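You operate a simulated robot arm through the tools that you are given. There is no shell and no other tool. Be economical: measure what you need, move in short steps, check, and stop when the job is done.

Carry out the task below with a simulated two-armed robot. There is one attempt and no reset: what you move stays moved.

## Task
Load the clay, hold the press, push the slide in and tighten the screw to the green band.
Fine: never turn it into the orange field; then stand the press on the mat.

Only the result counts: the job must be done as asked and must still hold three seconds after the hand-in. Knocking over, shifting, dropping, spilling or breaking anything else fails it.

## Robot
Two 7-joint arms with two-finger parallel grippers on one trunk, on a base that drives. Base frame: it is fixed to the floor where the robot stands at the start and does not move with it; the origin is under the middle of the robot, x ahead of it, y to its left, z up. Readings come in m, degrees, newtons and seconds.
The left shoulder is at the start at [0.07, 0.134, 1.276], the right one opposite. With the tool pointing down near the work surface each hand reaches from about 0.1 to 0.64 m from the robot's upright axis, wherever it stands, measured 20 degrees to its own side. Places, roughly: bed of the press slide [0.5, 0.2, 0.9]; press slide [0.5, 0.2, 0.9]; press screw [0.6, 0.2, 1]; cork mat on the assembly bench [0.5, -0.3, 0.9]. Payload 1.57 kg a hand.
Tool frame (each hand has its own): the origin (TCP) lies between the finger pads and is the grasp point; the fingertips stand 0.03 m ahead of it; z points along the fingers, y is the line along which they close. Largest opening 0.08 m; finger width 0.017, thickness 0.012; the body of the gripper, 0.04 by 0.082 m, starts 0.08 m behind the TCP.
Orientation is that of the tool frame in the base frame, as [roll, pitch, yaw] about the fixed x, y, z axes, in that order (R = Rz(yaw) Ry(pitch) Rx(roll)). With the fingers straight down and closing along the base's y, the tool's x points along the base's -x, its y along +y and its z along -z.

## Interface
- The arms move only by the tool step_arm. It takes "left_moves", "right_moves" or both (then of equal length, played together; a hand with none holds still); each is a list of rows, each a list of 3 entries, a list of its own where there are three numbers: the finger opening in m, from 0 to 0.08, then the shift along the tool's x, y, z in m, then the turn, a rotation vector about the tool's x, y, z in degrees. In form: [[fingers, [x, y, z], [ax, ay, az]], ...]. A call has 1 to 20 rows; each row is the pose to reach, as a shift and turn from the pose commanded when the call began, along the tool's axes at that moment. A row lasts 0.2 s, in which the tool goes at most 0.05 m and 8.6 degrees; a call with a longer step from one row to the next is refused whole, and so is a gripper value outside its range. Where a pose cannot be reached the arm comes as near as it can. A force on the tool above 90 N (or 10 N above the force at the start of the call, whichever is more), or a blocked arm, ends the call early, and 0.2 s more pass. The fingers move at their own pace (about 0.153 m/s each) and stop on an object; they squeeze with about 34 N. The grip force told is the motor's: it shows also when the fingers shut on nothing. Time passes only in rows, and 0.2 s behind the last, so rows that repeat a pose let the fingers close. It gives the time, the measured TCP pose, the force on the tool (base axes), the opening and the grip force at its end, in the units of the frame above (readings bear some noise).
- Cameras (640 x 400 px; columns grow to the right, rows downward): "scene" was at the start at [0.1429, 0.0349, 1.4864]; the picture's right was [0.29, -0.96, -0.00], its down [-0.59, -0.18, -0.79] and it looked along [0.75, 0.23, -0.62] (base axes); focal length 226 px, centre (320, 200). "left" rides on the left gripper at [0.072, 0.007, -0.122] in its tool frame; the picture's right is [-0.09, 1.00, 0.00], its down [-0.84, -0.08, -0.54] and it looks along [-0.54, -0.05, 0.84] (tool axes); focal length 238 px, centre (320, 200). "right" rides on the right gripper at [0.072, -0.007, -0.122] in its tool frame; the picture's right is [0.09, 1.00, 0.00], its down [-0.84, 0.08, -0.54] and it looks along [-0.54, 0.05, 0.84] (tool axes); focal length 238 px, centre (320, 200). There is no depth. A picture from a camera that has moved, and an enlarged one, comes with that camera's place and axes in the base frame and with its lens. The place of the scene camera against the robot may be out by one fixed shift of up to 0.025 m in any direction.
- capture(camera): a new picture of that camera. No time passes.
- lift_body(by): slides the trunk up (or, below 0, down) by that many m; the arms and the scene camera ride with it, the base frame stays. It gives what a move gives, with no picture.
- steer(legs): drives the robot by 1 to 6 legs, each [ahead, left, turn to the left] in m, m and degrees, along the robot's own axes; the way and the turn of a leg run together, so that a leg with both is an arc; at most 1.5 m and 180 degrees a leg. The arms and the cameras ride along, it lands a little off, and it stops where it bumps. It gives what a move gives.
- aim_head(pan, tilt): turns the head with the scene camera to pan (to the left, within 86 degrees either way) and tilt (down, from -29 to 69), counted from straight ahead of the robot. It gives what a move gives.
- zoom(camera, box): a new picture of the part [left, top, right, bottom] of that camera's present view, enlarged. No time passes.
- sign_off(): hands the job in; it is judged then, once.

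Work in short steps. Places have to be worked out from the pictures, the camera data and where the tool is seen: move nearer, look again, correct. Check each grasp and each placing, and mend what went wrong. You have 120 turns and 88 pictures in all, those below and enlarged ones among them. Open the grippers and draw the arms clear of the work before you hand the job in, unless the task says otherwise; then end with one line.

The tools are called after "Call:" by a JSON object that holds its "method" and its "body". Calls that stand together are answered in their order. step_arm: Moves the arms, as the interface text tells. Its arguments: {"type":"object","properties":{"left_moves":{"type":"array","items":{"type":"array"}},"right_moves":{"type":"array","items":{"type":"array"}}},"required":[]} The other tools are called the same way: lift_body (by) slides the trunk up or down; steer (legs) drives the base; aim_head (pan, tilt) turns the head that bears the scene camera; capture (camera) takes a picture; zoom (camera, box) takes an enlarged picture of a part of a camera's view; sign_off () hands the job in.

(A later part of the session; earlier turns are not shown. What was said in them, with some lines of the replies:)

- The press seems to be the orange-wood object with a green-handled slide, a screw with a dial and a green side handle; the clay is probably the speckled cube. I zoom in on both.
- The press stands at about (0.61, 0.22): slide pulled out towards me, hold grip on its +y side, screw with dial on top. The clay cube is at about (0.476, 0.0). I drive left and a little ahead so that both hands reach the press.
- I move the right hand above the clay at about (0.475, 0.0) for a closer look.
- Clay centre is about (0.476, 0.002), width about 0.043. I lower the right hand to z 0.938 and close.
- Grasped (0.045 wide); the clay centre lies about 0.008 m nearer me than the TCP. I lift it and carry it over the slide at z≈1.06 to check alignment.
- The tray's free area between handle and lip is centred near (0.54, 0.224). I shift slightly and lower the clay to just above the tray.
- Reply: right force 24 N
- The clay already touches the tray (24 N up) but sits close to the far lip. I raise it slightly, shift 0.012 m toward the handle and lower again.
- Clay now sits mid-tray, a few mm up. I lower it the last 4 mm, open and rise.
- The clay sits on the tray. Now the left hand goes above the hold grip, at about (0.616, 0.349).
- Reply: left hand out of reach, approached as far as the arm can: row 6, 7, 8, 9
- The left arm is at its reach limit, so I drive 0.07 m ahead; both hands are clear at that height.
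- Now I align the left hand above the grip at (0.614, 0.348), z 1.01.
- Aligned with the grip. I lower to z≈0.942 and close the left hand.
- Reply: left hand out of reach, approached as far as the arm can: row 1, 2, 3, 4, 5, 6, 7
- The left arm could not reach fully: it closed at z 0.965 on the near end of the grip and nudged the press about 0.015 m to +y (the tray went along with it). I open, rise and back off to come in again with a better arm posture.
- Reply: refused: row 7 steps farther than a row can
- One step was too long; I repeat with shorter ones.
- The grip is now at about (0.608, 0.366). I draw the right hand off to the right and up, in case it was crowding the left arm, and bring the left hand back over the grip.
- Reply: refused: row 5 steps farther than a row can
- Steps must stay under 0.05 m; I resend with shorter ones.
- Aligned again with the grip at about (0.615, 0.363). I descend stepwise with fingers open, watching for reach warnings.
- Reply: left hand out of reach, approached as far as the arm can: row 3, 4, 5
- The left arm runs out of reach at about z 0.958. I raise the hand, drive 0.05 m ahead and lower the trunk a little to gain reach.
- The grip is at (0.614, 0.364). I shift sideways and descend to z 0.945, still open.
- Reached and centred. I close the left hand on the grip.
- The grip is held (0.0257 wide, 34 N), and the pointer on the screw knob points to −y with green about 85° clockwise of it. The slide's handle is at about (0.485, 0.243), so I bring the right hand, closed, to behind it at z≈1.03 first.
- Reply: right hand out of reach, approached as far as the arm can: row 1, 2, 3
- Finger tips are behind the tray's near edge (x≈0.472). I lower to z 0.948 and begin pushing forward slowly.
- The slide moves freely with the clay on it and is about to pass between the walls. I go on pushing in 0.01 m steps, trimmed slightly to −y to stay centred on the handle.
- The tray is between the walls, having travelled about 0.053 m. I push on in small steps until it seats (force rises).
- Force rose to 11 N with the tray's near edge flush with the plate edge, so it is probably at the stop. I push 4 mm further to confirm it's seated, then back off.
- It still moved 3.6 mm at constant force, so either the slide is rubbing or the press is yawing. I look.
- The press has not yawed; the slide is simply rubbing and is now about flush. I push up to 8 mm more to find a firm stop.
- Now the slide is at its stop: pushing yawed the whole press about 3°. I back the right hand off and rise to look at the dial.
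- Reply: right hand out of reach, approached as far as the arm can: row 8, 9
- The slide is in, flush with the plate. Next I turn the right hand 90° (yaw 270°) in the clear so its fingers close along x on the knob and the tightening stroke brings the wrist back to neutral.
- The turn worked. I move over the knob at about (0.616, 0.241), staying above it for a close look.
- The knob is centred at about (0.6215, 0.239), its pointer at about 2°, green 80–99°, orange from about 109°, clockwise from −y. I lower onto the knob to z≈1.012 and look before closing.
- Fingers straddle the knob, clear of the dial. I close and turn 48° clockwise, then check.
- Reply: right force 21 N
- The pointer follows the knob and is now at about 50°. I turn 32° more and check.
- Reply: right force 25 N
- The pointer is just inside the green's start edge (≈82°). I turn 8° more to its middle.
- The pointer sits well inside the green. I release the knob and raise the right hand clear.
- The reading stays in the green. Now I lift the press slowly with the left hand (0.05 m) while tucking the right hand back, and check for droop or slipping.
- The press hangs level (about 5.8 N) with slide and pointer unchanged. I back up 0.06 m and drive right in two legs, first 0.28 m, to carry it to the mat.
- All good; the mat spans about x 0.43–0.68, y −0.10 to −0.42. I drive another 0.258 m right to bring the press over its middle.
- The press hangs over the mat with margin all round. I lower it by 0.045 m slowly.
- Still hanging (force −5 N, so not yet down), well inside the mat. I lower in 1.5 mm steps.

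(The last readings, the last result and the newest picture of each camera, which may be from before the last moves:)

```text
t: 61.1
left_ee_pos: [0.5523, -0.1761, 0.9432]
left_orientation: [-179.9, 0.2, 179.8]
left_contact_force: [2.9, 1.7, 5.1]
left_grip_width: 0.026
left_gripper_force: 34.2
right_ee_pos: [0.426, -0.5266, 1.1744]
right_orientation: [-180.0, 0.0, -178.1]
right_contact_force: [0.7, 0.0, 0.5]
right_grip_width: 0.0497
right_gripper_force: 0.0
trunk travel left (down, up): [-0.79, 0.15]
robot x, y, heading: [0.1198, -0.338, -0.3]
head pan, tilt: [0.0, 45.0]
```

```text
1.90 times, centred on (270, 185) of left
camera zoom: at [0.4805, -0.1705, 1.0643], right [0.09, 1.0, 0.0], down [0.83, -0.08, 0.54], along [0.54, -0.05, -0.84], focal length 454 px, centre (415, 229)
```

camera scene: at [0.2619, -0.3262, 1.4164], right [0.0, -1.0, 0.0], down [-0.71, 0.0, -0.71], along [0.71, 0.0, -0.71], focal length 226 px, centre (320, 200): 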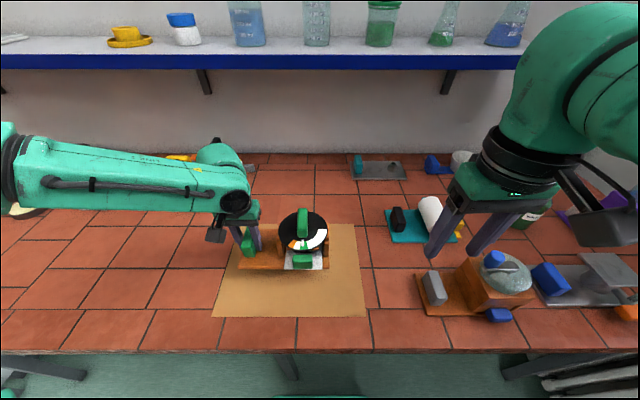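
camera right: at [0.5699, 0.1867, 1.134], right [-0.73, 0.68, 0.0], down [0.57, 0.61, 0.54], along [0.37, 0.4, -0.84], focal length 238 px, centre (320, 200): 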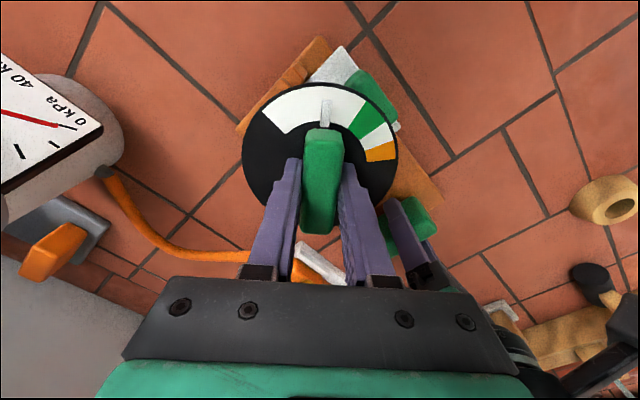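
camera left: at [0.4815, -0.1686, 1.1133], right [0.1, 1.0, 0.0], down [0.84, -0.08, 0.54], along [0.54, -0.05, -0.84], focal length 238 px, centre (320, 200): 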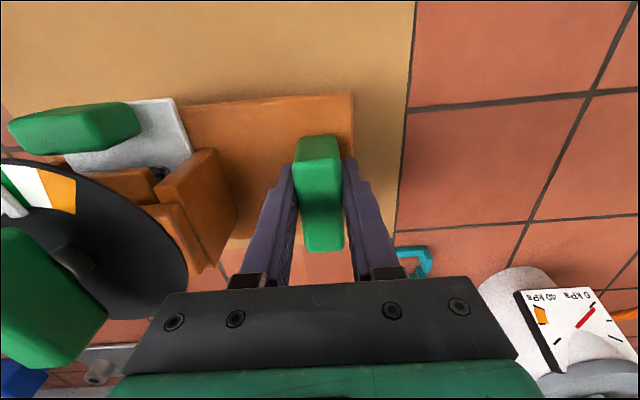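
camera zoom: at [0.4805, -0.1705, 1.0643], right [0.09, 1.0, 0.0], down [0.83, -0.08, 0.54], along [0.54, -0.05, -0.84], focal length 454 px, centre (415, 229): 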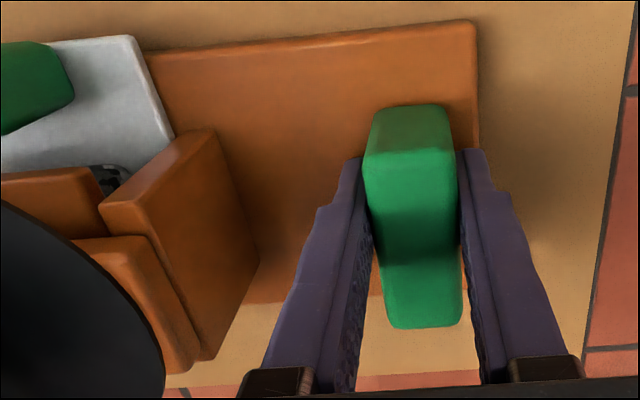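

The force has turned to +5 N upward: the press rests on the mat. I open the left hand and rise straight up, then back.

Call:
{"method": "step_arm", "body": {"left_moves": [[0.04, [0, 0, -0.001], [0, 0, 0]], [0.06, [0, 0, -0.001], [0, 0, 0]], [0.06, [0, 0, -0.001], [0, 0, 0]], [0.06, [0, 0, -0.03], [0, 0, 0]], [0.06, [0, 0, -0.07], [0, 0, 0]], [0.06, [0, 0, -0.11], [0, 0, 0]], [0.06, [0.02, 0.03, -0.14], [0, 0, 0]], [0.06, [0.05, 0.06, -0.16], [0, 0, 0]], [0.06, [0.08, 0.09, -0.17], [0, 0, 0]], [0.06, [0.08, 0.13, -0.17], [0, 0, 0]], [0.06, [0.08, 0.13, -0.17], [0, 0, 0]]]}}

Call:
{"method": "capture", "body": {"camera": "scene"}}

Call:
{"method": "zoom", "body": {"camera": "scene", "box": [230, 195, 350, 285]}}

```text
t: 63.5
left_ee_pos: [0.4757, -0.0422, 1.1156]
left_orientation: [-180.0, 0.0, 179.9]
left_contact_force: [-0.2, 1.0, -0.2]
left_grip_width: 0.0598
left_gripper_force: 0.0
right_ee_pos: [0.4261, -0.5263, 1.1732]
right_orientation: [179.9, 0.0, -178.1]
right_contact_force: [-0.4, 0.0, 0.1]
right_grip_width: 0.0501
right_gripper_force: 0.1
trunk travel left (down, up): [-0.79, 0.15]
robot x, y, heading: [0.1203, -0.3396, -0.2]
head pan, tilt: [0.0, 45.0]
```

```text
19 pictures are left
camera scene: at [0.2613, -0.3292, 1.4165], right [0.0, -1.0, 0.0], down [-0.71, 0.0, -0.71], along [0.71, 0.0, -0.71], focal length 226 px, centre (320, 200)
```

scene: 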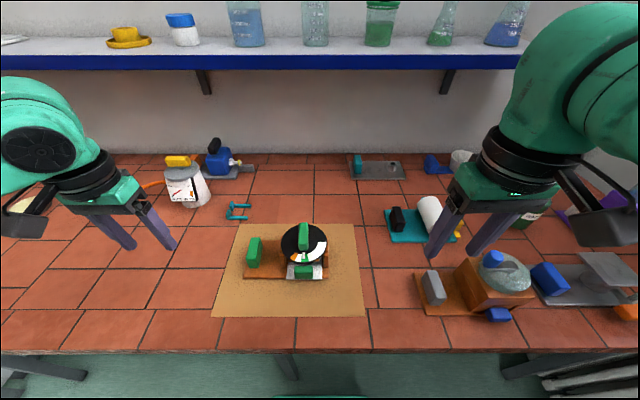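

```text
4.44 times, centred on (290, 240) of scene
camera zoom: at [0.2613, -0.3292, 1.4165], right [0.0, -1.0, 0.0], down [-0.71, 0.0, -0.71], along [0.71, 0.0, -0.71], focal length 1005 px, centre (453, 22)
```

zoom: 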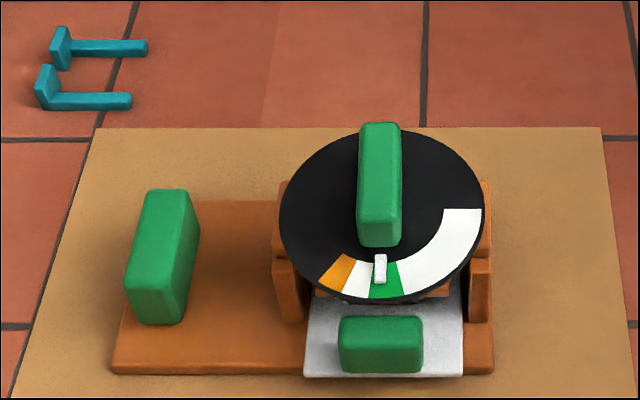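

The press stands on the mat, the slide is in, the pointer is in the green band and both hands are open and clear, so I hand in.

Call:
{"method": "sign_off", "body": {}}

```text
The job is handed in.
```

The clay is loaded and the slide pushed in to its stop. The screw is tightened to about the middle of the green band and never entered the orange. The press stands on the cork mat with both hands open and clear, and the job is handed in.
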